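You operate a simulated robot arm through the tools that you are given. There is no shell and no other tool. Be economical: measure what you need, move in short steps, check, and stop when the job is done.

The job below is to be done with a simulated two-armed robot. You get a single attempt, and the scene is never put back.

TASK
Fetch the blue block marked fuse and set it on top of the orange cap with blue band. Put the orange padlock on the pale blue block. Take the teal padlock and put it on top of the blue sign marked closed. Hold the grey tray marked meter on the top of the bench marked checks steady with one hand and put the teal padlock with purple band in it with the other. Switch the purple switch marked air on. Take the white bottle with orange cap and leave it on the surface of the wooden cabinet top. Open the drawer marked tote locks, put the orange padlock marked tote on the top of the bench marked checks away in the inside of the drawer marked tote locks and shut the locks again. Any order will do. Set down upright: white bottle with orange cap, orange padlock marked tote.

Only the result counts: the job must be done as asked and must still hold three seconds after the hand-in. Knocking over, shifting, dropping, spilling or breaking anything else fails it. A push-on lid holds only when it is set on centred and level and pressed home; a screw cap is set on level and turned clockwise until tight.

THE ROBOT
Two 7-joint arms with two-finger parallel grippers on one trunk, on a base that drives. Base frame: it is fixed to the floor where the robot stands at the start and does not move with it; the origin is under the middle of the robot, x ahead of it, y to its left, z up; the surface under the hand at the start is at about z = 380. Lengths are in mm, angles in rad, forces in N, time in s.
The left shoulder is at the start at [92, 101, 865], the right one opposite. With the tool pointing down near the work surface each hand reaches from about 100 to 500 mm from the robot's upright axis, wherever it stands, measured 20 degrees to its own side. Places, roughly: blue block marked fuse [500, 0, 500]; blue sign marked closed [1000, -1250, 500]; drawer marked tote locks [7000, 2500, 600]; grey tray marked meter [2500, -4000, 750]; inside of the drawer marked tote locks [7000, 2600, 500]; orange cap with blue band (5x5x4 cm) [500, 200, 400]; orange padlock (5x3x8 cm) [500, 800, 400]; orange padlock marked tote [2500, -3750, 750]; pale blue block (9x8x3 cm) [500, 400, 400]; purple switch marked air [1900, -3800, 800]; surface of the wooden cabinet top [1100, -4100, 900]; teal padlock (5x3x8 cm) [700, -1100, 500]; teal padlock with purple band (5x3x8 cm) [1900, -1900, 1100]; white bottle with orange cap (4x4x7 cm) [2300, -3900, 800]. Payload 2.4 kg a hand.
The TCP of each hand is the grasp point between the finger pads, 24 mm short of the fingertips. In the tool frame z runs along the fingers and y along their closing line. Largest opening 68 mm; finger width 17, thickness 10; the body of the gripper, 40 by 70 mm, starts 41 mm behind the TCP.
Orientation is that of the tool frame in the base frame, as a unit quaternion [w, x, y, z]. With the fingers straight down and closing along the base's y, the tool's x points along the base's -x, its y along +y and its z along -z.

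THE INTERFACE
- The arms move only by the tool jog_arm. It takes "left_moves", "right_moves" or both (then of equal length, played together; a hand with none holds still); each is a list of rows, each an object of numbers (a shift or turn left out is 0, a gripper value left out holds the last): "tx", "ty", "tz": the shift along the tool's x, y, z in units of 300 mm (1.0 is 300 mm); "wx", "wy", "wz": the turn, a rotation vector about the tool's x, y, z in units of 90 degrees (1.0 is 90 degrees). In form: [{"tx": .., "ty": .., "tz": .., "wx": .., "wy": .., "wz": ..}, ...]. A call has 1 to 10 rows; each row is the pose to reach, as a shift and turn from the pose commanded when the call began, along the tool's axes at that moment. "left_gripper" and "right_gripper" are, for a hand that has rows, the closure in counts, from 0 (fully open) to 255 (shut), set as the call begins (left out, the last holds). A call with a number of a shift or a turn outside -1 to 1 is refused whole. A row lasts 0.2 s, in which the tool goes at most 50 mm and 0.15 rad; a call with a longer step from one row to the next is refused whole, and so is a gripper value outside its range. A pose out of reach is approached as far as the arm can. The call stops where the force on the tool passes 40 N (or 10 N more than at its start, if that is more) or the arm is blocked; 0.2 s more then pass. Each finger travels about 72 mm/s and halts on what it meets, pressing with about 45 N; the grip force reading is that of the motor and also rises with nothing between the fingers. The clock runs only during rows and for 0.2 s after the last one: add rows that repeat a pose to give the fingers time. It gives the time, the measured TCP pose, the force on the tool (base axes), the opening and the grip force at its end, in the units of the frame above (readings bear some noise), with the torque about the TCP (base axes, N m) and any sound that the robot's microphone picked up.
- Cameras (640 x 400 px; columns grow to the right, rows downward): "scene" is now at [171.7, 29.2, 975]; the picture's right is [0.40, -0.92, -0.00], its down [-0.82, -0.35, -0.45] and it looks along [0.41, 0.18, -0.89] (base axes); focal length 295 px, centre (320, 200). "left" rides on the left gripper at [84, -11, -75] in its tool frame; the picture's right is [0.13, 0.99, 0.00], its down [-0.60, 0.08, -0.79] and it looks along [-0.79, 0.10, 0.61] (tool axes); focal length 251 px, centre (320, 200). "right" rides on the right gripper at [84, 11, -75] in its tool frame; the picture's right is [-0.13, 0.99, 0.00], its down [-0.60, -0.08, -0.79] and it looks along [-0.79, -0.10, 0.61] (tool axes); focal length 251 px, centre (320, 200). There is no depth. A picture from a camera that has moved, and an enlarged one, comes with that camera's place and axes in the base frame and with its lens. The place of the scene camera against the robot may be out by one fixed shift of up to 18 mm in any direction.
- snapshot(camera): a new picture of that camera. It takes no simulated time.
- move_column(by): slides the trunk up (or, below 0, down) by that many mm; the arms and the scene camera ride with it, the base frame stays. It gives what a move gives, with no picture.
- drive_base(legs): drives the robot by 1 to 6 legs, each [ahead, left, turn to the left] in mm, mm and rad, along the robot's own axes; the way and the turn of a leg run together, so that a leg with both is an arc; at most 1500 mm and 3.142 rad a leg. The arms and the cameras ride along, it lands a little off, and it stops where it bumps. It gives what a move gives.
- pan_tilt(pan, tilt): turns the head with the scene camera to pan (to the left, within 1.501 rad either way) and tilt (down, from -0.506 to 1.204), counted from straight ahead of the robot. It gives what a move gives.
- inspect(camera, box): a new picture of the part [left, top, right, bottom] of that camera's present view, enlarged. It takes no simulated time.
- sign_off(): hands the job in; it is judged then, once.

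Go step by step. Nothing tells you exact positions but the pictures and the camera data: compare them with the known pose of the tool, close in by small moves and look again before you grip or let go. The budget is 217 turns and 228 pictures, counting those below and the enlarged ones. Unless the task says otherwise, let go and move clear before handing in.

The tools are called after ">>>" as name(argument=value, ...) on one line, values as JSON. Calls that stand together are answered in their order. jog_arm: Moves the arms, as the interface text tells. Its arguments: {"type":"object","properties":{"left_moves":{"type":"array"},"left_gripper":{"type":"number"},"right_moves":{"type":"array"},"right_gripper":{"type":"number"}},"required":[]} The other tools are called the same way: move_column (by) slides the trunk up or down; drive_base (legs) drives the base; pan_tilt (pan, tilt) turns the head that bears the scene camera; snapshot (camera) takes a picture; inspect (camera, box) takes an enlarged picture of a part of a camera's view; sign_off () hands the job in.

At the start:

```text
time: 0.0
left_position: [249.6, 247.1, 621.2]
left_tcp_rot: [0.0, 0.0, 1.0, 0.0]
left_force: [0.3, 0.0, 0.3]
left_ft_torque: [-0.01, -0.02, 0.0]
left_grip_width: 67.9
left_gripper_force: 0.0
right_position: [375.4, -32.4, 652.6]
right_tcp_rot: [-0.001, 0.0, 1.0, -0.001]
right_force: [1.7, 0.2, 0.0]
right_ft_torque: [0.01, -0.01, 0.01]
right_grip_width: 67.9
right_gripper_force: 0.1
trunk travel left (down, up): [-83.0, 766.0]
robot x, y, heading: [-1.4, 2.2, 0.001]
head pan, tilt: [0.408, 1.105]
```

scene: 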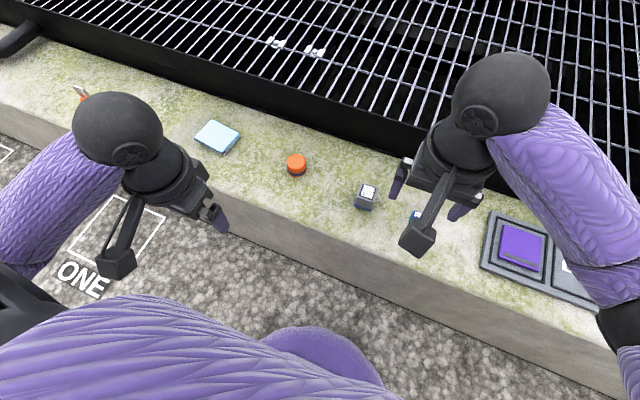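
right: 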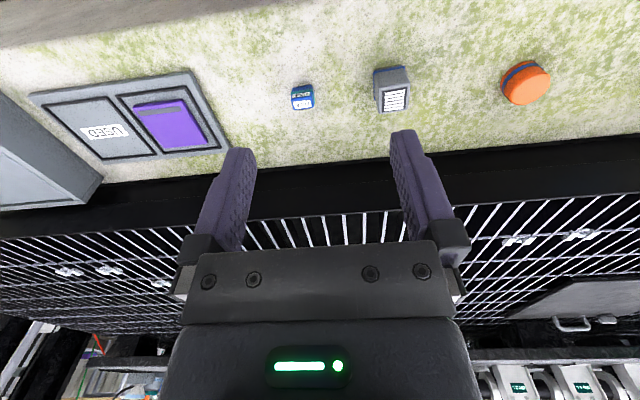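
left: 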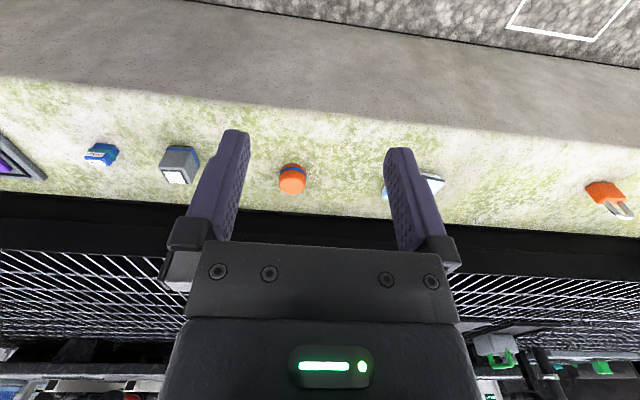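

The bench below shows a small blue block, a grey block, the orange cap, the pale blue block and the orange padlock. I'll read the markings closer before moving anything.

>>> inspect(camera="right", box=[260, 50, 440, 140])

>>> inspect(camera="left", box=[60, 120, 320, 220])

>>> inspect(camera="left", box=[380, 140, 640, 240])

```text
3.56 times, centred on (350, 95) of right
camera zoom: at [290.2, -21.5, 727.0], right [0.13, 0.99, 0.0], down [0.6, -0.08, 0.79], along [0.79, -0.1, -0.61], focal length 894 px, centre (213, 573)
```

zoom: 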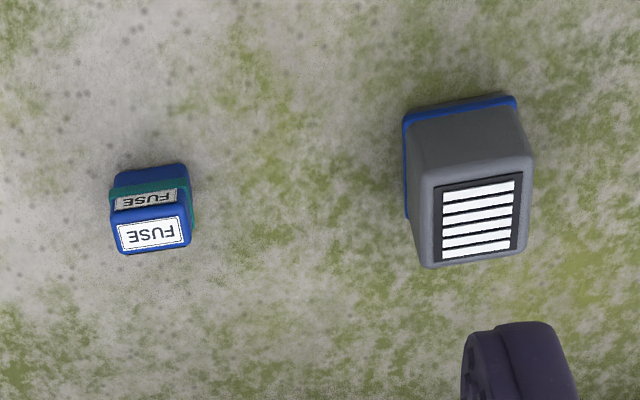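

```text
2.46 times, centred on (190, 170) of left
camera zoom: at [166.2, 235.3, 694.2], right [-0.13, 0.99, 0.0], down [0.6, 0.08, 0.79], along [0.79, 0.1, -0.61], focal length 619 px, centre (640, 274)
```

zoom: 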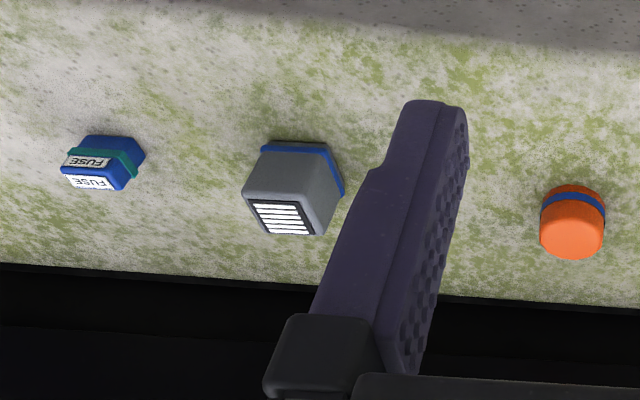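

```text
2.46 times, centred on (510, 190) of left
camera zoom: at [166.2, 235.3, 694.2], right [-0.13, 0.99, 0.0], down [0.6, 0.08, 0.79], along [0.79, 0.1, -0.61], focal length 619 px, centre (-148, 225)
```

zoom: 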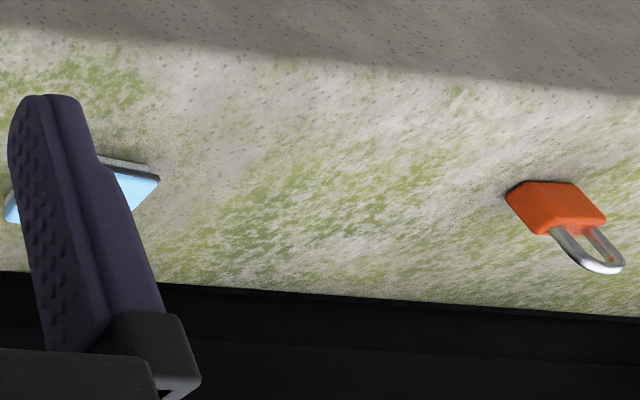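

The right picture shows the FUSE block at about [482, -69], top near z 412, turned about 0.13 rad. I move the right hand above it and look again.

>>> jog_arm(right_moves=[{"tx": -0.07, "ty": -0.025, "tz": 0.12, "wz": -0.017}, {"tx": -0.14, "ty": -0.05, "tz": 0.24, "wz": -0.034}, {"tx": -0.21, "ty": -0.074, "tz": 0.36, "wz": -0.051}, {"tx": -0.28, "ty": -0.098, "tz": 0.48, "wz": -0.068}, {"tx": -0.353, "ty": -0.123, "tz": 0.6, "wz": -0.086}], right_gripper=0)

>>> snapshot(camera="right")

>>> snapshot(camera="left")

```text
time: 1.2
left_position: [250.0, 246.5, 620.2]
left_tcp_rot: [0.0, 0.0, 1.0, 0.001]
left_force: [-0.2, -0.4, 0.3]
left_ft_torque: [0.01, -0.01, 0.0]
left_grip_width: 68.0
left_gripper_force: 0.1
right_position: [479.9, -68.0, 472.6]
right_tcp_rot: [0.002, -0.069, 0.998, 0.001]
right_force: [-0.3, -0.1, -0.9]
right_ft_torque: [0.0, 0.0, -0.04]
right_grip_width: 68.0
right_gripper_force: 0.0
trunk travel left (down, up): [-83.0, 766.0]
robot x, y, heading: [0.2, -1.9, 0.001]
head pan, tilt: [0.408, 1.105]
```

```text
221 pictures are left
camera right: at [394.7, -69.7, 546.4], right [-0.01, 1.0, 0.0], down [0.61, 0.0, 0.79], along [0.79, 0.01, -0.61], focal length 251 px, centre (320, 200)
```

right: 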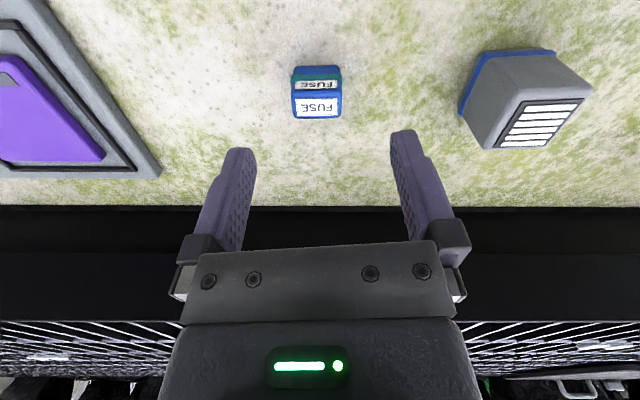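

```text
220 pictures are left
camera left: at [166.2, 235.3, 694.3], right [-0.13, 0.99, 0.0], down [0.6, 0.08, 0.79], along [0.79, 0.1, -0.61], focal length 251 px, centre (320, 200)
```

left: 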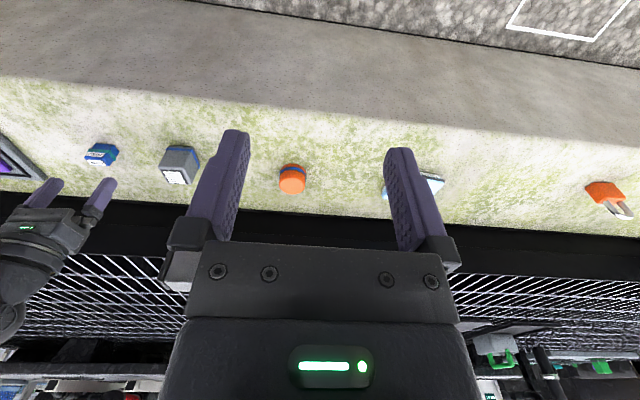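

The block sits right under the hand, at about [479, -70]. I lower to z ≈ 410.

>>> jog_arm(right_moves=[{"tz": 0.1, "ty": -0.004}, {"tz": 0.208, "ty": -0.006}, {"tz": 0.208, "ty": -0.006}])

>>> snapshot(camera="right")

```text
time: 2.0
left_position: [249.6, 245.9, 620.0]
left_tcp_rot: [0.001, 0.0, 1.0, 0.001]
left_force: [0.3, 0.3, -0.2]
left_ft_torque: [0.03, 0.02, -0.01]
left_grip_width: 68.0
left_gripper_force: 0.1
right_position: [457.9, -77.3, 427.6]
right_tcp_rot: [0.001, -0.067, 0.998, 0.0]
right_force: [-0.2, -0.2, 0.1]
right_ft_torque: [0.02, -0.02, 0.0]
right_grip_width: 68.0
right_gripper_force: 0.1
right hand out of reach, approached as far as the arm can: row 1, 2, 3
trunk travel left (down, up): [-83.0, 766.0]
robot x, y, heading: [1.8, 1.0, 0.003]
head pan, tilt: [0.408, 1.105]
```

```text
219 pictures are left
camera right: at [371.4, -78.0, 501.4], right [-0.01, 1.0, 0.0], down [0.61, 0.0, 0.79], along [0.79, 0.0, -0.61], focal length 251 px, centre (320, 200)
```

right: 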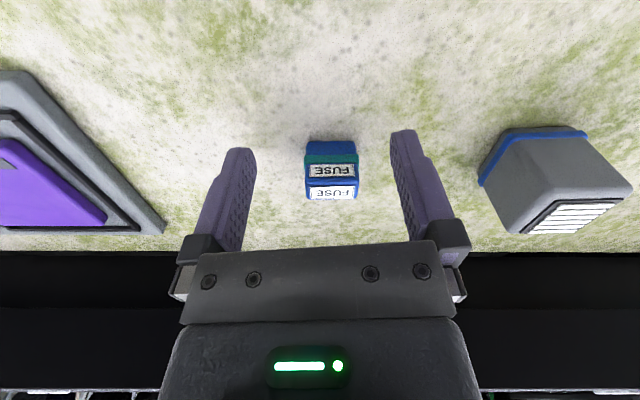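

The arm runs out of reach this low. I raise the hand and lower the trunk by 80.

>>> jog_arm(right_moves=[{"tz": -0.12}, {"tz": -0.24}, {"tz": -0.35}])

>>> move_column(by=-80)

```text
time: 2.8
left_position: [249.8, 246.3, 619.7]
left_tcp_rot: [0.0, 0.0, 1.0, 0.001]
left_force: [0.0, -0.5, -0.1]
left_ft_torque: [0.02, -0.02, -0.01]
left_grip_width: 68.1
left_gripper_force: 0.1
right_position: [455.8, -77.4, 532.6]
right_tcp_rot: [-0.001, -0.067, 0.998, -0.002]
right_force: [0.2, -1.0, 0.6]
right_ft_torque: [0.01, 0.0, -0.01]
right_grip_width: 67.9
right_gripper_force: 0.1
trunk travel left (down, up): [-83.0, 766.0]
robot x, y, heading: [3.7, -0.6, 0.005]
head pan, tilt: [0.408, 1.105]
```

```text
time: 4.0
left_position: [249.1, 247.1, 527.9]
left_tcp_rot: [-0.038, -0.001, 0.999, 0.001]
left_force: [-0.3, -0.6, 0.6]
left_ft_torque: [0.02, 0.01, 0.02]
left_grip_width: 68.2
left_gripper_force: 0.2
right_position: [456.7, -78.1, 452.1]
right_tcp_rot: [0.0, -0.067, 0.998, -0.001]
right_force: [-0.6, 0.6, -0.5]
right_ft_torque: [0.0, -0.01, 0.01]
right_grip_width: 67.9
right_gripper_force: 0.0
trunk travel left (down, up): [-3.0, 846.0]
robot x, y, heading: [2.1, -1.0, 0.006]
head pan, tilt: [0.408, 1.105]
```

Trunk is down. Now move over the block, then descend.

>>> jog_arm(right_moves=[{"tx": -0.081, "ty": 0.016}, {"tx": -0.081, "ty": 0.016, "tz": 0.07}, {"tx": -0.081, "ty": 0.016, "tz": 0.14}, {"tx": -0.081, "ty": 0.016, "tz": 0.14}])

>>> snapshot(camera="right")

>>> snapshot(camera="left")

>>> snapshot(camera="scene")

```text
time: 5.0
left_position: [248.6, 246.0, 527.6]
left_tcp_rot: [-0.038, 0.0, 0.999, 0.0]
left_force: [0.0, 0.3, 0.1]
left_ft_torque: [-0.02, 0.0, -0.03]
left_grip_width: 68.1
left_gripper_force: 0.1
right_position: [479.6, -70.3, 409.8]
right_tcp_rot: [0.001, -0.067, 0.998, -0.001]
right_force: [-1.0, 0.3, 0.7]
right_ft_torque: [-0.02, -0.01, 0.0]
right_grip_width: 67.8
right_gripper_force: 0.0
trunk travel left (down, up): [-3.0, 846.0]
robot x, y, heading: [1.5, 3.7, -0.001]
head pan, tilt: [0.408, 1.105]
```

```text
218 pictures are left
camera right: at [394.9, -71.3, 484.0], right [-0.01, 1.0, 0.0], down [0.61, 0.0, 0.79], along [0.79, 0.0, -0.61], focal length 251 px, centre (320, 200)
```

right: 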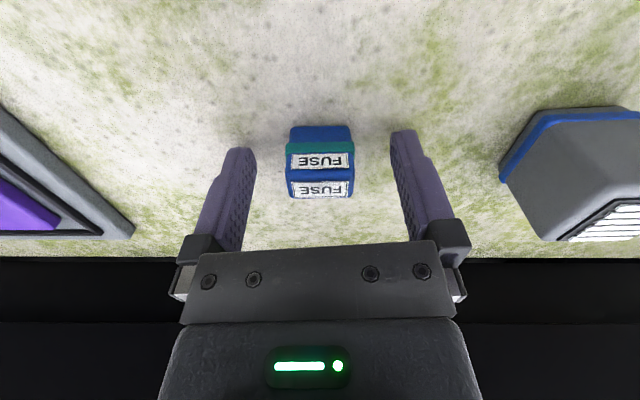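

```text
217 pictures are left
camera left: at [170.9, 235.8, 607.5], right [-0.13, 0.99, 0.01], down [0.66, 0.08, 0.74], along [0.74, 0.1, -0.67], focal length 251 px, centre (320, 200)
```

left: 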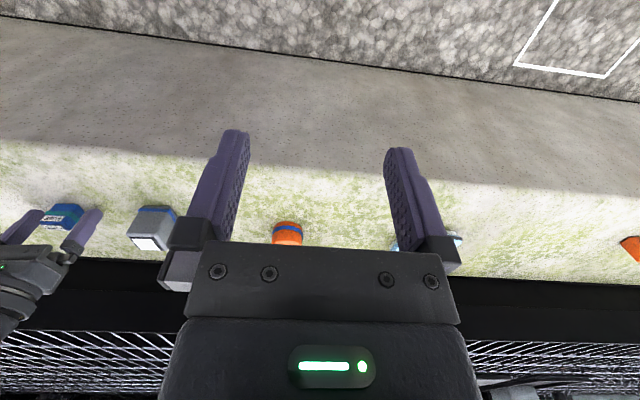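

```text
216 pictures are left
camera scene: at [201.1, 29.2, 891.1], right [0.4, -0.92, 0.0], down [-0.82, -0.35, -0.45], along [0.41, 0.18, -0.89], focal length 295 px, centre (320, 200)
```

scene: 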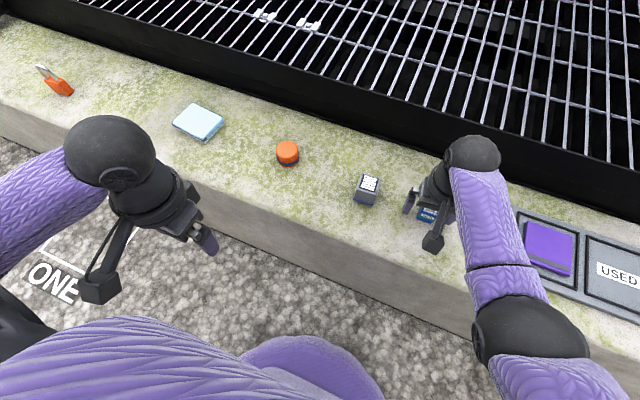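

The block lies between the pads. I close on it.

>>> jog_arm(right_moves=[{"tz": 0}, {"tz": 0}, {"tz": 0}], right_gripper=255)

```text
time: 5.8
left_position: [249.3, 246.2, 526.9]
left_tcp_rot: [-0.037, 0.0, 0.999, 0.0]
left_force: [0.2, -0.3, -0.3]
left_ft_torque: [0.02, -0.04, 0.03]
left_grip_width: 67.9
left_gripper_force: 0.0
right_position: [479.8, -70.4, 410.4]
right_tcp_rot: [0.0, -0.067, 0.998, 0.0]
right_force: [0.4, -0.3, 0.9]
right_ft_torque: [0.01, -0.01, 0.01]
right_grip_width: 28.7
right_gripper_force: 43.2
trunk travel left (down, up): [-3.0, 846.0]
robot x, y, heading: [0.4, -1.6, -0.0]
head pan, tilt: [0.408, 1.105]
```

Gripped at 28.7 mm. I lift, then slide the base left so the right hand comes over the cap.

>>> jog_arm(right_moves=[{"tz": -0.15}, {"tz": -0.3}, {"tz": -0.45}])

>>> drive_base(legs=[[0, 290, 0]])

>>> snapshot(camera="right")

>>> snapshot(camera="left")

>>> snapshot(camera="scene")

```text
time: 6.6
left_position: [249.5, 246.6, 527.8]
left_tcp_rot: [-0.039, 0.0, 0.999, 0.001]
left_force: [-0.7, 0.1, -0.4]
left_ft_torque: [0.02, 0.04, -0.02]
left_grip_width: 68.1
left_gripper_force: 0.2
right_position: [480.6, -71.3, 544.6]
right_tcp_rot: [0.0, -0.067, 0.998, -0.001]
right_force: [0.0, -1.0, 0.5]
right_ft_torque: [0.0, -0.01, -0.03]
right_grip_width: 28.7
right_gripper_force: 43.1
trunk travel left (down, up): [-3.0, 846.0]
robot x, y, heading: [-1.7, 1.2, -0.002]
head pan, tilt: [0.408, 1.105]
```

```text
time: 8.6
left_position: [249.6, 533.4, 526.6]
left_tcp_rot: [-0.038, 0.001, 0.999, 0.0]
left_force: [0.7, 0.8, -0.2]
left_ft_torque: [0.01, -0.01, 0.02]
left_grip_width: 67.9
left_gripper_force: 0.0
right_position: [481.0, 215.2, 544.7]
right_tcp_rot: [0.0, -0.066, 0.998, 0.0]
right_force: [-0.5, 0.3, -0.3]
right_ft_torque: [-0.01, -0.01, 0.01]
right_grip_width: 28.7
right_gripper_force: 42.7
trunk travel left (down, up): [-3.0, 846.0]
robot x, y, heading: [2.4, 289.0, 0.0]
head pan, tilt: [0.408, 1.105]
```

```text
215 pictures are left
camera right: at [395.5, 215.0, 618.8], right [0.0, 1.0, 0.0], down [0.61, 0.0, 0.79], along [0.79, 0.0, -0.61], focal length 251 px, centre (320, 200)
```

right: 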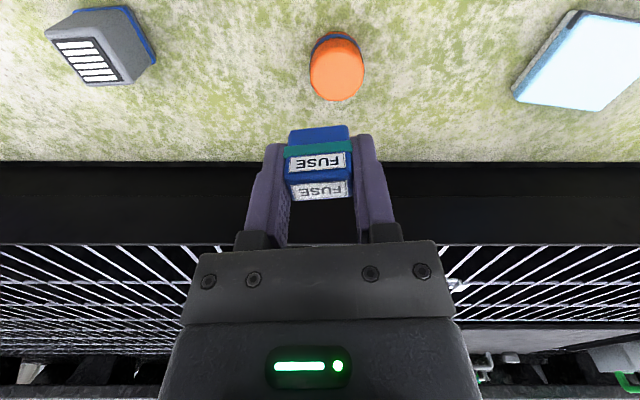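

```text
214 pictures are left
camera left: at [171.9, 523.0, 607.5], right [-0.13, 0.99, 0.01], down [0.66, 0.08, 0.74], along [0.74, 0.1, -0.67], focal length 251 px, centre (320, 200)
```

left: 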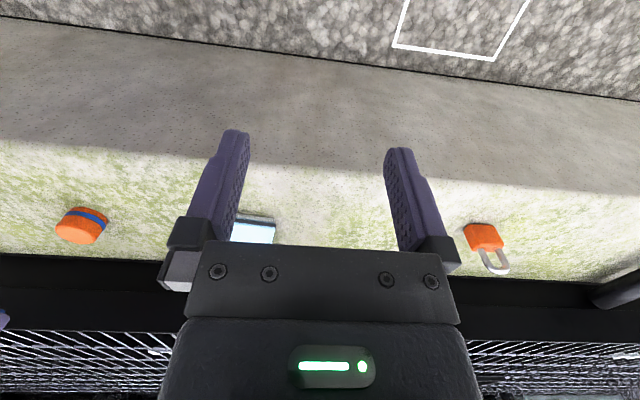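

```text
213 pictures are left
camera scene: at [201.6, 316.4, 891.1], right [0.39, -0.92, 0.0], down [-0.82, -0.35, -0.45], along [0.41, 0.18, -0.89], focal length 295 px, centre (320, 200)
```

scene: 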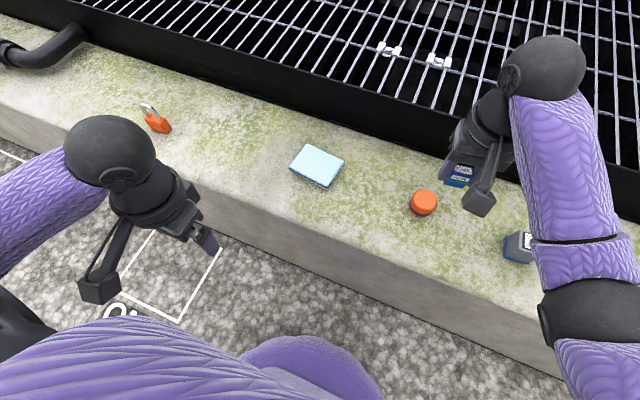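

The cap sits at about [499, 229], near z 415 on top. I bring the block above it, leaving a gap, and look.

>>> jog_arm(right_moves=[{"tx": -0.067, "ty": 0.037}, {"tx": -0.067, "ty": 0.037, "tz": 0.14}, {"tx": -0.067, "ty": 0.037, "tz": 0.27}, {"tx": -0.067, "ty": 0.037, "tz": 0.27}])

>>> snapshot(camera="right")

>>> inspect(camera="left", box=[0, 180, 240, 320])

```text
time: 9.6
left_position: [249.3, 533.5, 526.8]
left_tcp_rot: [-0.038, 0.001, 0.999, 0.001]
left_force: [-1.0, -0.2, -0.2]
left_ft_torque: [-0.02, 0.0, -0.01]
left_grip_width: 68.0
left_gripper_force: 0.0
right_position: [500.0, 229.2, 463.4]
right_tcp_rot: [0.0, -0.066, 0.998, 0.0]
right_force: [0.2, 0.4, -1.2]
right_ft_torque: [-0.03, -0.01, -0.01]
right_grip_width: 28.7
right_gripper_force: 42.7
trunk travel left (down, up): [-3.0, 846.0]
robot x, y, heading: [3.0, 289.3, -0.002]
head pan, tilt: [0.408, 1.105]
```

```text
212 pictures are left
camera right: at [413.5, 228.5, 537.4], right [0.0, 1.0, 0.0], down [0.61, 0.0, 0.79], along [0.79, 0.0, -0.61], focal length 251 px, centre (320, 200)
```

right: 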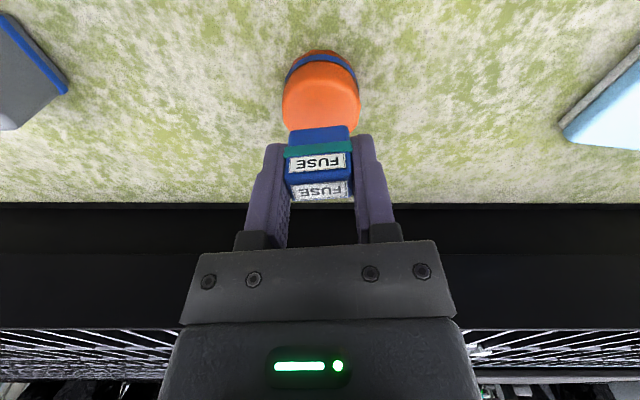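

```text
2.67 times, centred on (120, 250) of left
camera zoom: at [171.9, 523.0, 607.5], right [-0.13, 0.99, 0.01], down [0.66, 0.08, 0.74], along [0.74, 0.1, -0.67], focal length 670 px, centre (853, 67)
```

zoom: 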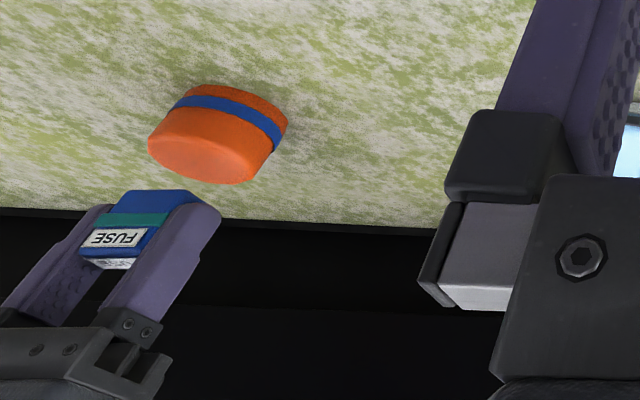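

Well centred over the cap. I descend in small steps watching the force.

>>> jog_arm(right_moves=[{"tx": 0.007, "tz": 0.03}, {"tx": 0.007, "tz": 0.05}, {"tx": 0.007, "tz": 0.05}])

>>> inspect(camera="left", box=[0, 180, 240, 320])

>>> inspect(camera="right", box=[220, 40, 420, 220])

```text
time: 10.4
left_position: [249.8, 534.2, 526.6]
left_tcp_rot: [-0.038, 0.0, 0.999, 0.0]
left_force: [0.1, -0.2, -0.6]
left_ft_torque: [0.02, 0.02, -0.02]
left_grip_width: 67.9
left_gripper_force: 0.1
right_position: [496.4, 227.9, 449.0]
right_tcp_rot: [0.0, -0.066, 0.998, 0.001]
right_force: [-0.8, 0.4, -0.7]
right_ft_torque: [0.02, 0.03, 0.0]
right_grip_width: 28.7
right_gripper_force: 43.2
trunk travel left (down, up): [-3.0, 846.0]
robot x, y, heading: [1.0, 288.8, 0.002]
head pan, tilt: [0.408, 1.105]
```

```text
2.67 times, centred on (120, 250) of left
camera zoom: at [171.9, 523.0, 607.5], right [-0.13, 0.99, 0.01], down [0.66, 0.08, 0.74], along [0.74, 0.1, -0.67], focal length 670 px, centre (853, 67)
```

zoom: 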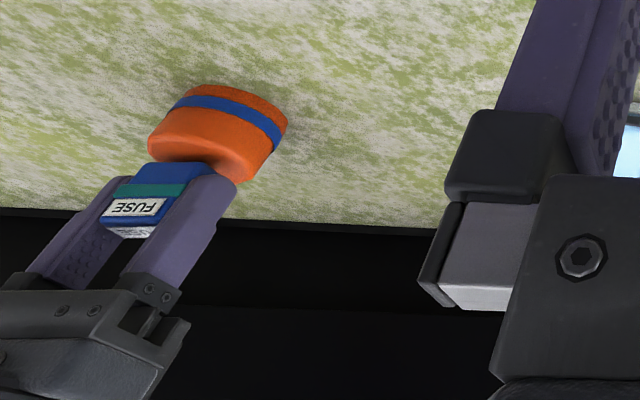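

```text
2.22 times, centred on (320, 130) of right
camera zoom: at [412.3, 227.9, 522.5], right [0.0, 1.0, 0.0], down [0.61, 0.0, 0.79], along [0.79, 0.0, -0.61], focal length 559 px, centre (320, 356)
```

zoom: 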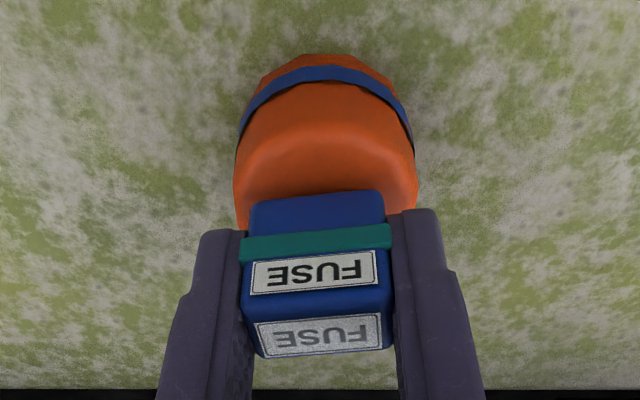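

Close to the top. Continue down by a few mm.

>>> jog_arm(right_moves=[{"tz": 0.007, "ty": 0.004}, {"tz": 0.013, "ty": 0.004}, {"tz": 0.02, "ty": 0.004}])

>>> inspect(camera="right", box=[220, 40, 420, 220])

```text
time: 11.2
left_position: [250.4, 533.4, 527.0]
left_tcp_rot: [-0.038, 0.001, 0.999, 0.0]
left_force: [-0.2, -0.8, -0.1]
left_ft_torque: [0.0, 0.01, -0.01]
left_grip_width: 67.8
left_gripper_force: 0.1
right_position: [497.5, 229.3, 442.9]
right_tcp_rot: [0.001, -0.067, 0.998, 0.0]
right_force: [-1.8, 1.3, 5.4]
right_ft_torque: [0.01, 0.04, -0.01]
right_grip_width: 28.8
right_gripper_force: 43.0
trunk travel left (down, up): [-3.0, 846.0]
robot x, y, heading: [-2.5, 288.7, -0.003]
head pan, tilt: [0.408, 1.105]
```

```text
2.22 times, centred on (320, 130) of right
camera zoom: at [411.7, 229.3, 517.6], right [0.0, 1.0, 0.0], down [0.61, 0.0, 0.79], along [0.79, 0.0, -0.61], focal length 559 px, centre (320, 356)
```

zoom: 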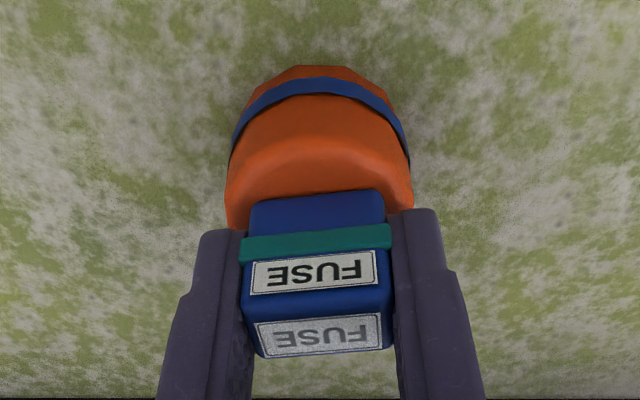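

Contact felt (5 N). I open and rise.

>>> jog_arm(right_moves=[{"tz": 0}, {"tz": 0}, {"tz": 0}, {"tz": -0.1}, {"tz": -0.25}, {"tz": -0.4}], right_gripper=0)

>>> snapshot(camera="right")

>>> snapshot(camera="scene")

```text
time: 12.6
left_position: [250.0, 533.0, 527.1]
left_tcp_rot: [-0.038, 0.001, 0.999, 0.001]
left_force: [0.3, 0.3, 0.1]
left_ft_torque: [0.01, 0.03, 0.01]
left_grip_width: 68.0
left_gripper_force: 0.1
right_position: [495.7, 230.1, 564.3]
right_tcp_rot: [0.0, -0.067, 0.998, 0.0]
right_force: [0.8, -0.3, -0.5]
right_ft_torque: [-0.01, 0.0, -0.01]
right_grip_width: 68.3
right_gripper_force: 0.1
trunk travel left (down, up): [-3.0, 846.0]
robot x, y, heading: [1.5, 289.1, -0.002]
head pan, tilt: [0.408, 1.105]
```

```text
207 pictures are left
camera right: at [411.6, 229.9, 638.0], right [0.0, 1.0, 0.0], down [0.61, 0.0, 0.79], along [0.79, 0.0, -0.61], focal length 251 px, centre (320, 200)
```

right: 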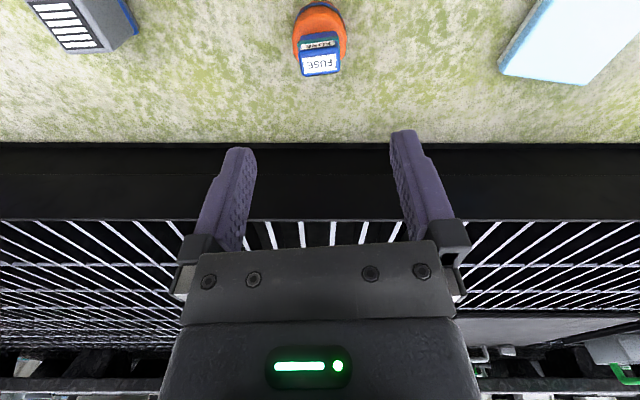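

```text
206 pictures are left
camera scene: at [201.6, 316.5, 891.1], right [0.39, -0.92, 0.0], down [-0.82, -0.35, -0.45], along [0.41, 0.18, -0.89], focal length 295 px, centre (320, 200)
```

scene: 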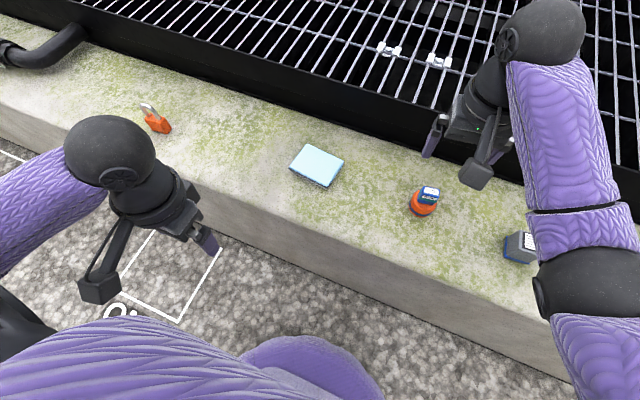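

Fuse block is on the cap. Next the orange padlock, near [455, 811]: I drive left 400 and look.

>>> drive_base(legs=[[0, 400, 0]])

>>> jog_arm(left_moves=[{"tx": -0.12, "tz": -0.05, "wy": -0.025}, {"tx": -0.24, "tz": -0.08, "wy": -0.049}, {"tx": -0.35, "tz": -0.1, "wy": -0.049}, {"tx": -0.35, "tz": -0.1, "wy": -0.049}], left_gripper=0)

>>> snapshot(camera="left")

>>> snapshot(camera="scene")

```text
time: 15.1
left_position: [250.8, 937.0, 527.1]
left_tcp_rot: [-0.038, 0.001, 0.999, 0.0]
left_force: [-0.2, -0.5, 0.1]
left_ft_torque: [0.02, 0.01, 0.02]
left_grip_width: 67.9
left_gripper_force: 0.0
right_position: [498.6, 633.5, 562.9]
right_tcp_rot: [0.0, -0.067, 0.998, 0.0]
right_force: [0.1, 0.2, 0.2]
right_ft_torque: [0.02, 0.03, 0.02]
right_grip_width: 68.0
right_gripper_force: 0.1
trunk travel left (down, up): [-3.0, 846.0]
robot x, y, heading: [-2.4, 693.8, -0.0]
head pan, tilt: [0.408, 1.105]
```

```text
time: 16.1
left_position: [358.2, 936.1, 550.6]
left_tcp_rot: [0.0, 0.0, 1.0, 0.0]
left_force: [0.2, -0.6, 0.1]
left_ft_torque: [-0.02, 0.03, 0.0]
left_grip_width: 68.0
left_gripper_force: 0.1
right_position: [498.2, 633.1, 562.9]
right_tcp_rot: [0.0, -0.066, 0.998, -0.001]
right_force: [-0.6, -0.1, -0.5]
right_ft_torque: [0.03, -0.02, 0.03]
right_grip_width: 68.2
right_gripper_force: 0.2
trunk travel left (down, up): [-3.0, 846.0]
robot x, y, heading: [2.2, 690.4, -0.001]
head pan, tilt: [0.408, 1.105]
```

```text
205 pictures are left
camera left: at [274.1, 925.5, 624.1], right [-0.13, 0.99, 0.0], down [0.6, 0.08, 0.79], along [0.79, 0.1, -0.61], focal length 251 px, centre (320, 200)
```

left: 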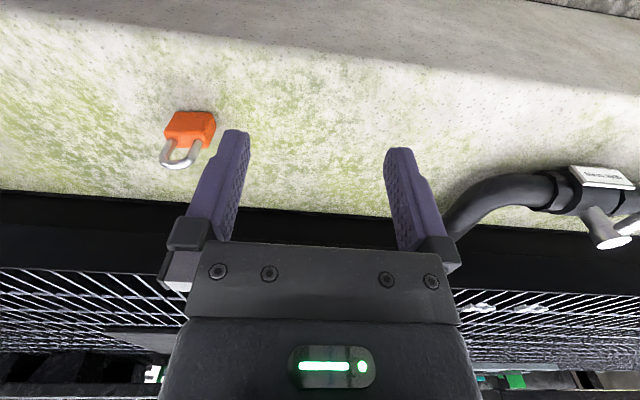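

```text
204 pictures are left
camera scene: at [202.3, 719.0, 891.1], right [0.4, -0.92, 0.0], down [-0.82, -0.35, -0.45], along [0.41, 0.18, -0.89], focal length 295 px, centre (320, 200)
```

scene: 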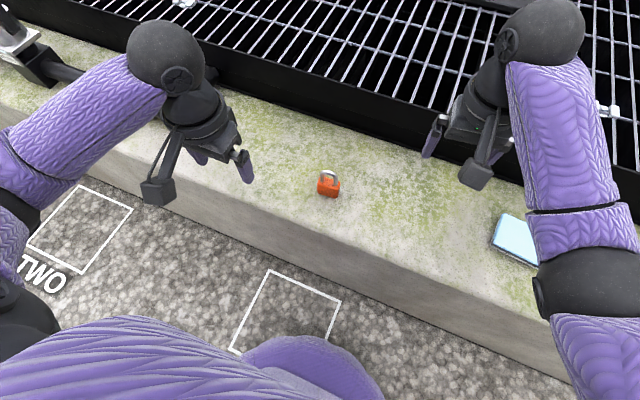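

The padlock is now near the left hand; I zoom in to see whether it stands or lies and how it's turned.

>>> inspect(camera="left", box=[130, 80, 260, 180])

>>> inspect(camera="scene", box=[280, 150, 380, 220])

```text
4.00 times, centred on (195, 130) of left
camera zoom: at [274.1, 925.5, 624.1], right [-0.13, 0.99, 0.0], down [0.6, 0.08, 0.79], along [0.79, 0.1, -0.61], focal length 1006 px, centre (820, 480)
```

zoom: 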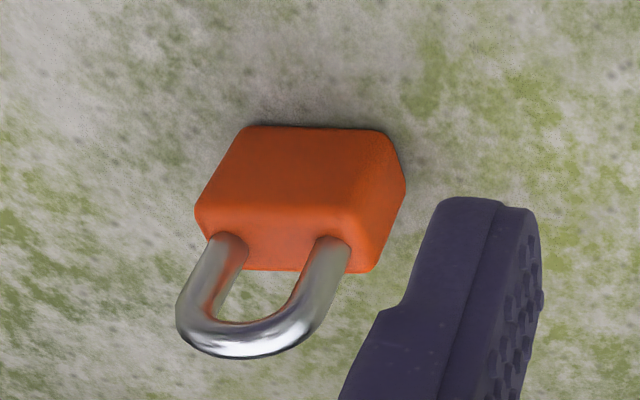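

```text
5.71 times, centred on (330, 185) of scene
camera zoom: at [202.3, 719.0, 891.1], right [0.4, -0.92, 0.0], down [-0.82, -0.35, -0.45], along [0.41, 0.18, -0.89], focal length 1685 px, centre (263, 286)
```

zoom: 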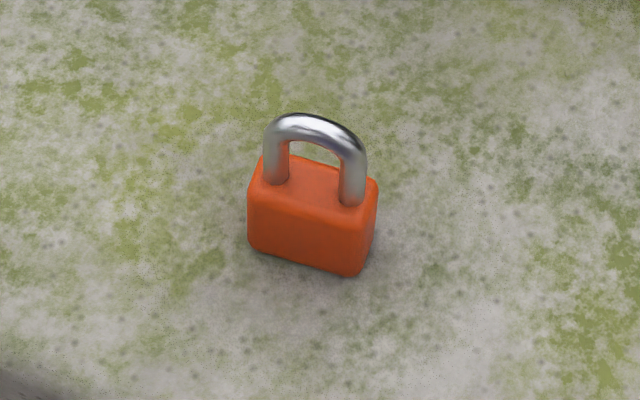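

The padlock stands upright, its wide side about along y, centre about [467, 810], shackle top near z 455. I bring the left hand above it, turned to match.

>>> jog_arm(left_moves=[{"tx": -0.09, "ty": -0.105, "tz": 0.03, "wz": -0.02}, {"tx": -0.18, "ty": -0.21, "tz": 0.06, "wz": -0.04}, {"tx": -0.27, "ty": -0.315, "tz": 0.1, "wz": -0.06}, {"tx": -0.363, "ty": -0.42, "tz": 0.135, "wz": -0.083}, {"tx": -0.363, "ty": -0.42, "tz": 0.135, "wz": -0.083}])

>>> snapshot(camera="left")

```text
time: 17.3
left_position: [467.2, 809.6, 509.8]
left_tcp_rot: [0.0, -0.065, 0.998, 0.0]
left_force: [-0.1, 0.3, -0.9]
left_ft_torque: [0.01, -0.02, -0.02]
left_grip_width: 68.1
left_gripper_force: 0.0
right_position: [498.5, 632.5, 562.9]
right_tcp_rot: [0.0, -0.066, 0.998, 0.0]
right_force: [0.1, 0.3, 0.2]
right_ft_torque: [0.01, -0.03, -0.01]
right_grip_width: 68.2
right_gripper_force: 0.0
trunk travel left (down, up): [-3.0, 846.0]
robot x, y, heading: [0.2, 689.5, -0.003]
head pan, tilt: [0.408, 1.105]
```

```text
201 pictures are left
camera left: at [384.4, 788.2, 582.9], right [-0.26, 0.97, 0.0], down [0.59, 0.16, 0.79], along [0.77, 0.2, -0.61], focal length 251 px, centre (320, 200)
```

left: 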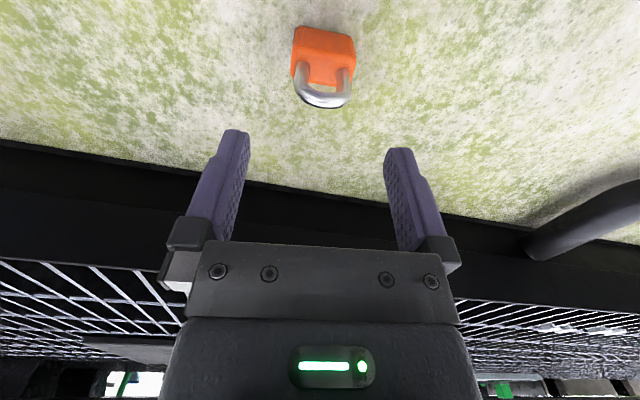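

Aligned within a few mm. I lower to z ≈ 417.

>>> jog_arm(left_moves=[{"tz": 0.12, "tx": 0.006, "wz": 0.03}, {"tz": 0.22, "tx": 0.006, "wz": 0.03}, {"tz": 0.31, "tx": 0.006, "wz": 0.03}, {"tz": 0.31, "tx": 0.006, "wz": 0.03}])

>>> snapshot(camera="left")

```text
time: 18.3
left_position: [464.3, 810.2, 416.8]
left_tcp_rot: [0.001, -0.041, 0.999, 0.0]
left_force: [-0.2, 0.2, 8.6]
left_ft_torque: [0.02, 0.02, 0.02]
left_grip_width: 67.9
left_gripper_force: 0.0
right_position: [497.8, 633.8, 564.7]
right_tcp_rot: [0.001, -0.066, 0.998, 0.0]
right_force: [0.4, -0.3, 0.0]
right_ft_torque: [0.02, -0.02, 0.01]
right_grip_width: 68.0
right_gripper_force: 0.0
trunk travel left (down, up): [-3.0, 846.0]
robot x, y, heading: [-3.7, 692.8, -0.007]
head pan, tilt: [0.408, 1.105]
```

```text
200 pictures are left
camera left: at [381.2, 791.4, 490.5], right [-0.21, 0.98, 0.0], down [0.59, 0.13, 0.79], along [0.78, 0.17, -0.61], focal length 251 px, centre (320, 200)
```

left: 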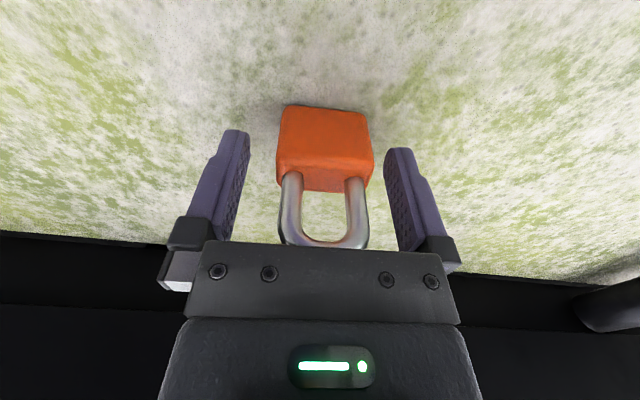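

A light touch of the palm on the shackle (8 N); I back up 4 mm, then grip.

>>> jog_arm(left_moves=[{"tz": -0.013}])

>>> jog_arm(left_moves=[{"tz": 0}, {"tz": 0}, {"tz": 0}], left_gripper=255)

>>> snapshot(camera="left")

```text
time: 18.7
left_position: [464.0, 809.6, 419.6]
left_tcp_rot: [0.0, -0.041, 0.999, 0.0]
left_force: [-0.4, -0.2, -0.6]
left_ft_torque: [0.01, 0.03, 0.02]
left_grip_width: 67.9
left_gripper_force: 0.0
right_position: [497.5, 633.8, 564.3]
right_tcp_rot: [0.0, -0.067, 0.998, 0.0]
right_force: [0.0, 0.8, 0.0]
right_ft_torque: [0.02, 0.02, 0.03]
right_grip_width: 67.9
right_gripper_force: 0.1
trunk travel left (down, up): [-3.0, 846.0]
robot x, y, heading: [-0.1, 692.2, -0.001]
head pan, tilt: [0.408, 1.105]
```

```text
time: 19.5
left_position: [463.6, 809.4, 419.5]
left_tcp_rot: [0.0, -0.041, 0.999, 0.0]
left_force: [0.2, 0.3, 0.4]
left_ft_torque: [-0.04, -0.03, 0.02]
left_grip_width: 41.1
left_gripper_force: 45.6
right_position: [498.0, 633.6, 562.6]
right_tcp_rot: [0.0, -0.066, 0.998, 0.0]
right_force: [-0.4, 0.1, -0.9]
right_ft_torque: [0.02, 0.02, 0.02]
right_grip_width: 68.2
right_gripper_force: 0.1
trunk travel left (down, up): [-3.0, 846.0]
robot x, y, heading: [3.9, 690.7, -0.002]
head pan, tilt: [0.408, 1.105]
```

```text
199 pictures are left
camera left: at [381.3, 791.7, 494.1], right [-0.21, 0.98, 0.0], down [0.6, 0.13, 0.79], along [0.78, 0.17, -0.61], focal length 251 px, centre (320, 200)
```

left: 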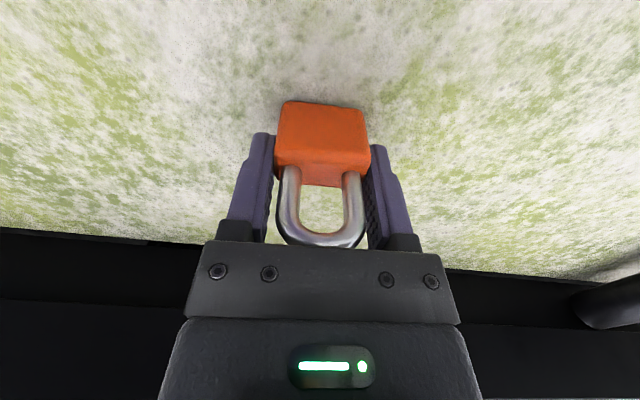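

Gripped at 41 mm. I lift and drive right 370 toward the pale blue block.

>>> jog_arm(left_moves=[{"tz": -0.15}, {"tz": -0.3}, {"tz": -0.43}])

>>> drive_base(legs=[[0, -370, 0]])

>>> snapshot(camera="left")

>>> snapshot(camera="scene")

```text
time: 20.3
left_position: [465.2, 810.1, 548.8]
left_tcp_rot: [0.0, -0.041, 0.999, 0.0]
left_force: [0.5, 0.9, -1.3]
left_ft_torque: [-0.01, 0.03, 0.01]
left_grip_width: 41.3
left_gripper_force: 44.9
right_position: [498.5, 633.5, 564.2]
right_tcp_rot: [-0.001, -0.066, 0.998, 0.0]
right_force: [0.3, 0.0, -0.3]
right_ft_torque: [-0.01, -0.03, 0.0]
right_grip_width: 68.2
right_gripper_force: 0.0
trunk travel left (down, up): [-3.0, 846.0]
robot x, y, heading: [-1.8, 689.7, -0.002]
head pan, tilt: [0.408, 1.105]
```

```text
time: 22.6
left_position: [464.5, 442.7, 549.1]
left_tcp_rot: [0.0, -0.041, 0.999, 0.0]
left_force: [-0.4, -0.6, -1.5]
left_ft_torque: [-0.01, 0.0, 0.03]
left_grip_width: 41.3
left_gripper_force: 45.0
right_position: [497.2, 265.9, 562.1]
right_tcp_rot: [0.0, -0.066, 0.998, 0.001]
right_force: [0.1, -0.1, 1.1]
right_ft_torque: [0.01, 0.0, -0.02]
right_grip_width: 67.6
right_gripper_force: 0.1
trunk travel left (down, up): [-3.0, 846.0]
robot x, y, heading: [2.7, 318.9, -0.002]
head pan, tilt: [0.408, 1.105]
```

```text
198 pictures are left
camera left: at [382.1, 424.7, 622.6], right [-0.21, 0.98, 0.0], down [0.6, 0.13, 0.79], along [0.78, 0.17, -0.61], focal length 251 px, centre (320, 200)
```

left: 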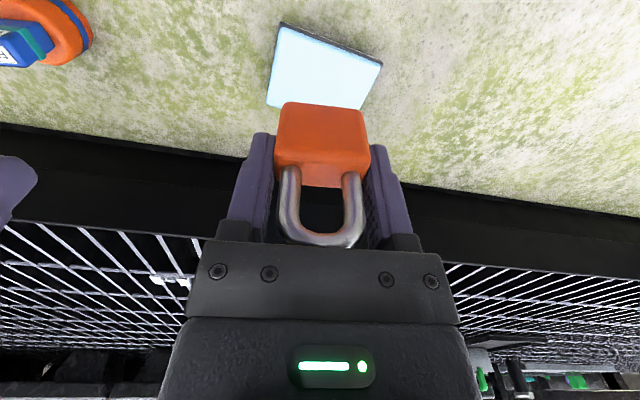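

```text
197 pictures are left
camera scene: at [201.8, 351.3, 891.1], right [0.39, -0.92, 0.0], down [-0.82, -0.35, -0.45], along [0.41, 0.18, -0.89], focal length 295 px, centre (320, 200)
```

scene: 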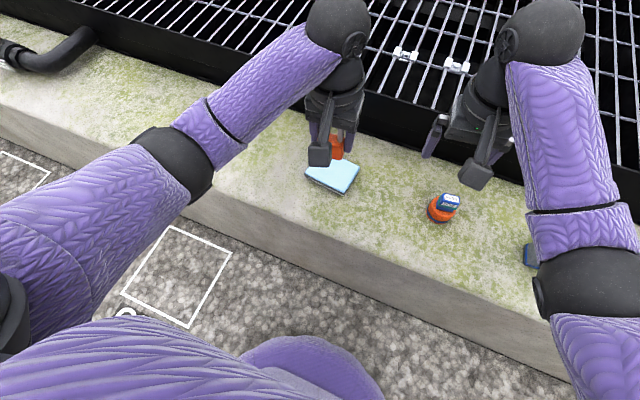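

The pale block's centre is about [494, 449] with its top near z 410. I move over it and down to leave a 10 mm gap.

>>> jog_arm(left_moves=[{"tx": -0.1, "ty": 0.013}, {"tx": -0.1, "ty": 0.013, "tz": 0.14}, {"tx": -0.1, "ty": 0.013, "tz": 0.28}, {"tx": -0.1, "ty": 0.013, "tz": 0.28}])

>>> snapshot(camera="left")

>>> inspect(camera="scene", box=[270, 120, 400, 220])

```text
time: 23.6
left_position: [495.3, 448.6, 464.6]
left_tcp_rot: [0.0, -0.04, 0.999, 0.0]
left_force: [-1.1, -0.5, -0.6]
left_ft_torque: [-0.01, 0.0, 0.03]
left_grip_width: 41.6
left_gripper_force: 44.3
right_position: [498.8, 265.8, 562.7]
right_tcp_rot: [0.001, -0.066, 0.998, 0.0]
right_force: [-0.4, 0.1, -0.6]
right_ft_torque: [-0.01, 0.02, 0.02]
right_grip_width: 68.2
right_gripper_force: 0.1
trunk travel left (down, up): [-3.0, 846.0]
robot x, y, heading: [1.4, 321.6, -0.0]
head pan, tilt: [0.408, 1.105]
```

```text
196 pictures are left
camera left: at [412.3, 429.9, 538.6], right [-0.21, 0.98, 0.0], down [0.6, 0.13, 0.79], along [0.78, 0.17, -0.61], focal length 251 px, centre (320, 200)
```

left: 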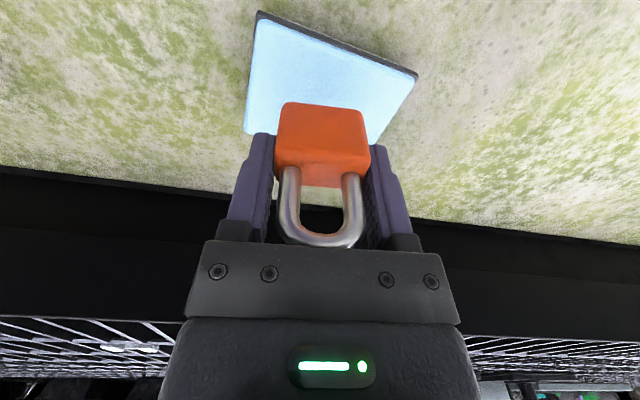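

```text
4.00 times, centred on (335, 170) of scene
camera zoom: at [201.8, 351.3, 891.1], right [0.39, -0.92, 0.0], down [-0.82, -0.35, -0.45], along [0.41, 0.18, -0.89], focal length 1179 px, centre (260, 320)
```

zoom: 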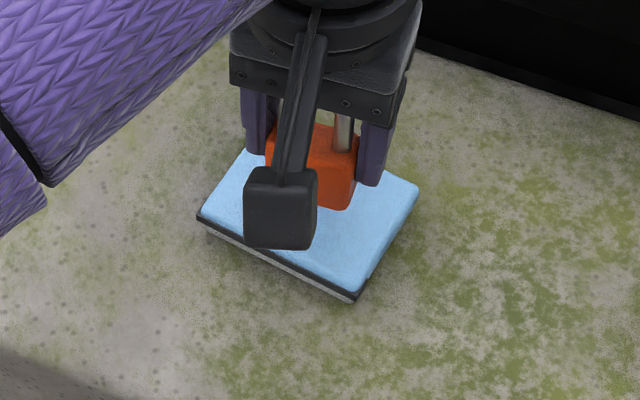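

Centred well. I descend slowly looking for contact.

>>> jog_arm(left_moves=[{"tz": 0.02}, {"tz": 0.035}, {"tz": 0.042}, {"tz": 0.049}])

>>> inspect(camera="left", box=[220, 0, 440, 200])

```text
time: 24.6
left_position: [494.0, 447.5, 449.1]
left_tcp_rot: [0.0, -0.042, 0.999, -0.001]
left_force: [0.0, 0.1, -1.6]
left_ft_torque: [0.01, -0.02, 0.01]
left_grip_width: 41.4
left_gripper_force: 45.9
right_position: [497.6, 264.3, 563.5]
right_tcp_rot: [0.0, -0.066, 0.998, 0.001]
right_force: [1.1, 0.2, 0.5]
right_ft_torque: [-0.01, -0.02, 0.0]
right_grip_width: 67.9
right_gripper_force: 0.1
trunk travel left (down, up): [-3.0, 846.0]
robot x, y, heading: [-3.8, 321.7, 0.003]
head pan, tilt: [0.408, 1.105]
```

```text
2.00 times, centred on (330, 100) of left
camera zoom: at [411.9, 430.7, 523.9], right [-0.21, 0.98, 0.0], down [0.6, 0.13, 0.79], along [0.78, 0.17, -0.61], focal length 503 px, centre (300, 400)
```

zoom: 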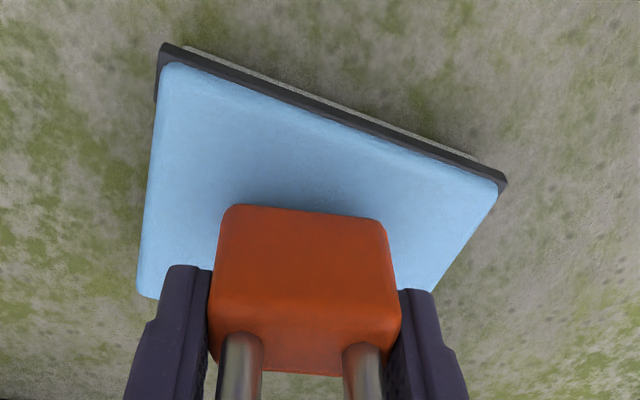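

No contact yet; continue slowly.

>>> jog_arm(left_moves=[{"tz": 0.006}, {"tz": 0.012}, {"tz": 0.018}])

```text
time: 25.4
left_position: [494.1, 449.7, 445.2]
left_tcp_rot: [0.0, -0.042, 0.999, 0.0]
left_force: [-0.2, -0.9, -1.7]
left_ft_torque: [-0.03, 0.0, 0.0]
left_grip_width: 41.4
left_gripper_force: 45.3
right_position: [497.0, 266.5, 563.8]
right_tcp_rot: [0.0, -0.067, 0.998, 0.0]
right_force: [1.4, 0.3, 0.6]
right_ft_torque: [-0.02, 0.03, 0.01]
right_grip_width: 68.0
right_gripper_force: 0.2
trunk travel left (down, up): [-3.0, 846.0]
robot x, y, heading: [2.2, 321.5, -0.005]
head pan, tilt: [0.408, 1.105]
```

>>> jog_arm(left_moves=[{"tz": 0.006}, {"tz": 0.012}, {"tz": 0.018}])

>>> inspect(camera="left", box=[220, 0, 440, 200])

```text
time: 26.2
left_position: [496.0, 448.3, 442.5]
left_tcp_rot: [0.001, -0.04, 0.999, -0.001]
left_force: [-1.7, 1.9, 23.5]
left_ft_torque: [0.12, 0.23, 0.0]
left_grip_width: 41.5
left_gripper_force: 45.5
right_position: [497.1, 265.9, 564.5]
right_tcp_rot: [0.001, -0.066, 0.998, 0.0]
right_force: [-1.1, 0.2, 0.2]
right_ft_torque: [0.02, 0.02, 0.01]
right_grip_width: 67.9
right_gripper_force: 0.1
trunk travel left (down, up): [-3.0, 846.0]
robot x, y, heading: [-0.8, 325.4, -0.003]
head pan, tilt: [0.408, 1.105]
```

```text
2.00 times, centred on (330, 100) of left
camera zoom: at [411.6, 431.0, 515.3], right [-0.21, 0.98, 0.0], down [0.59, 0.13, 0.8], along [0.78, 0.17, -0.61], focal length 503 px, centre (300, 400)
```

zoom: 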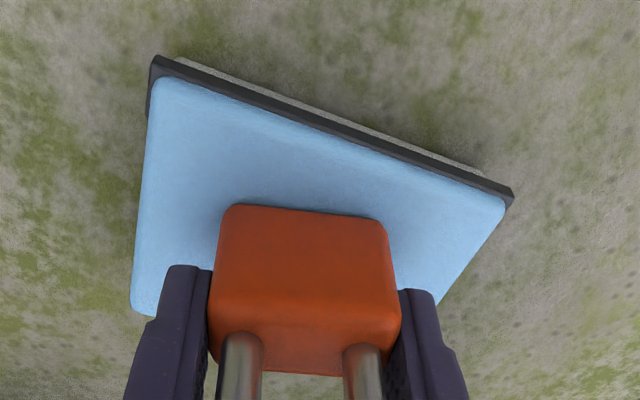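

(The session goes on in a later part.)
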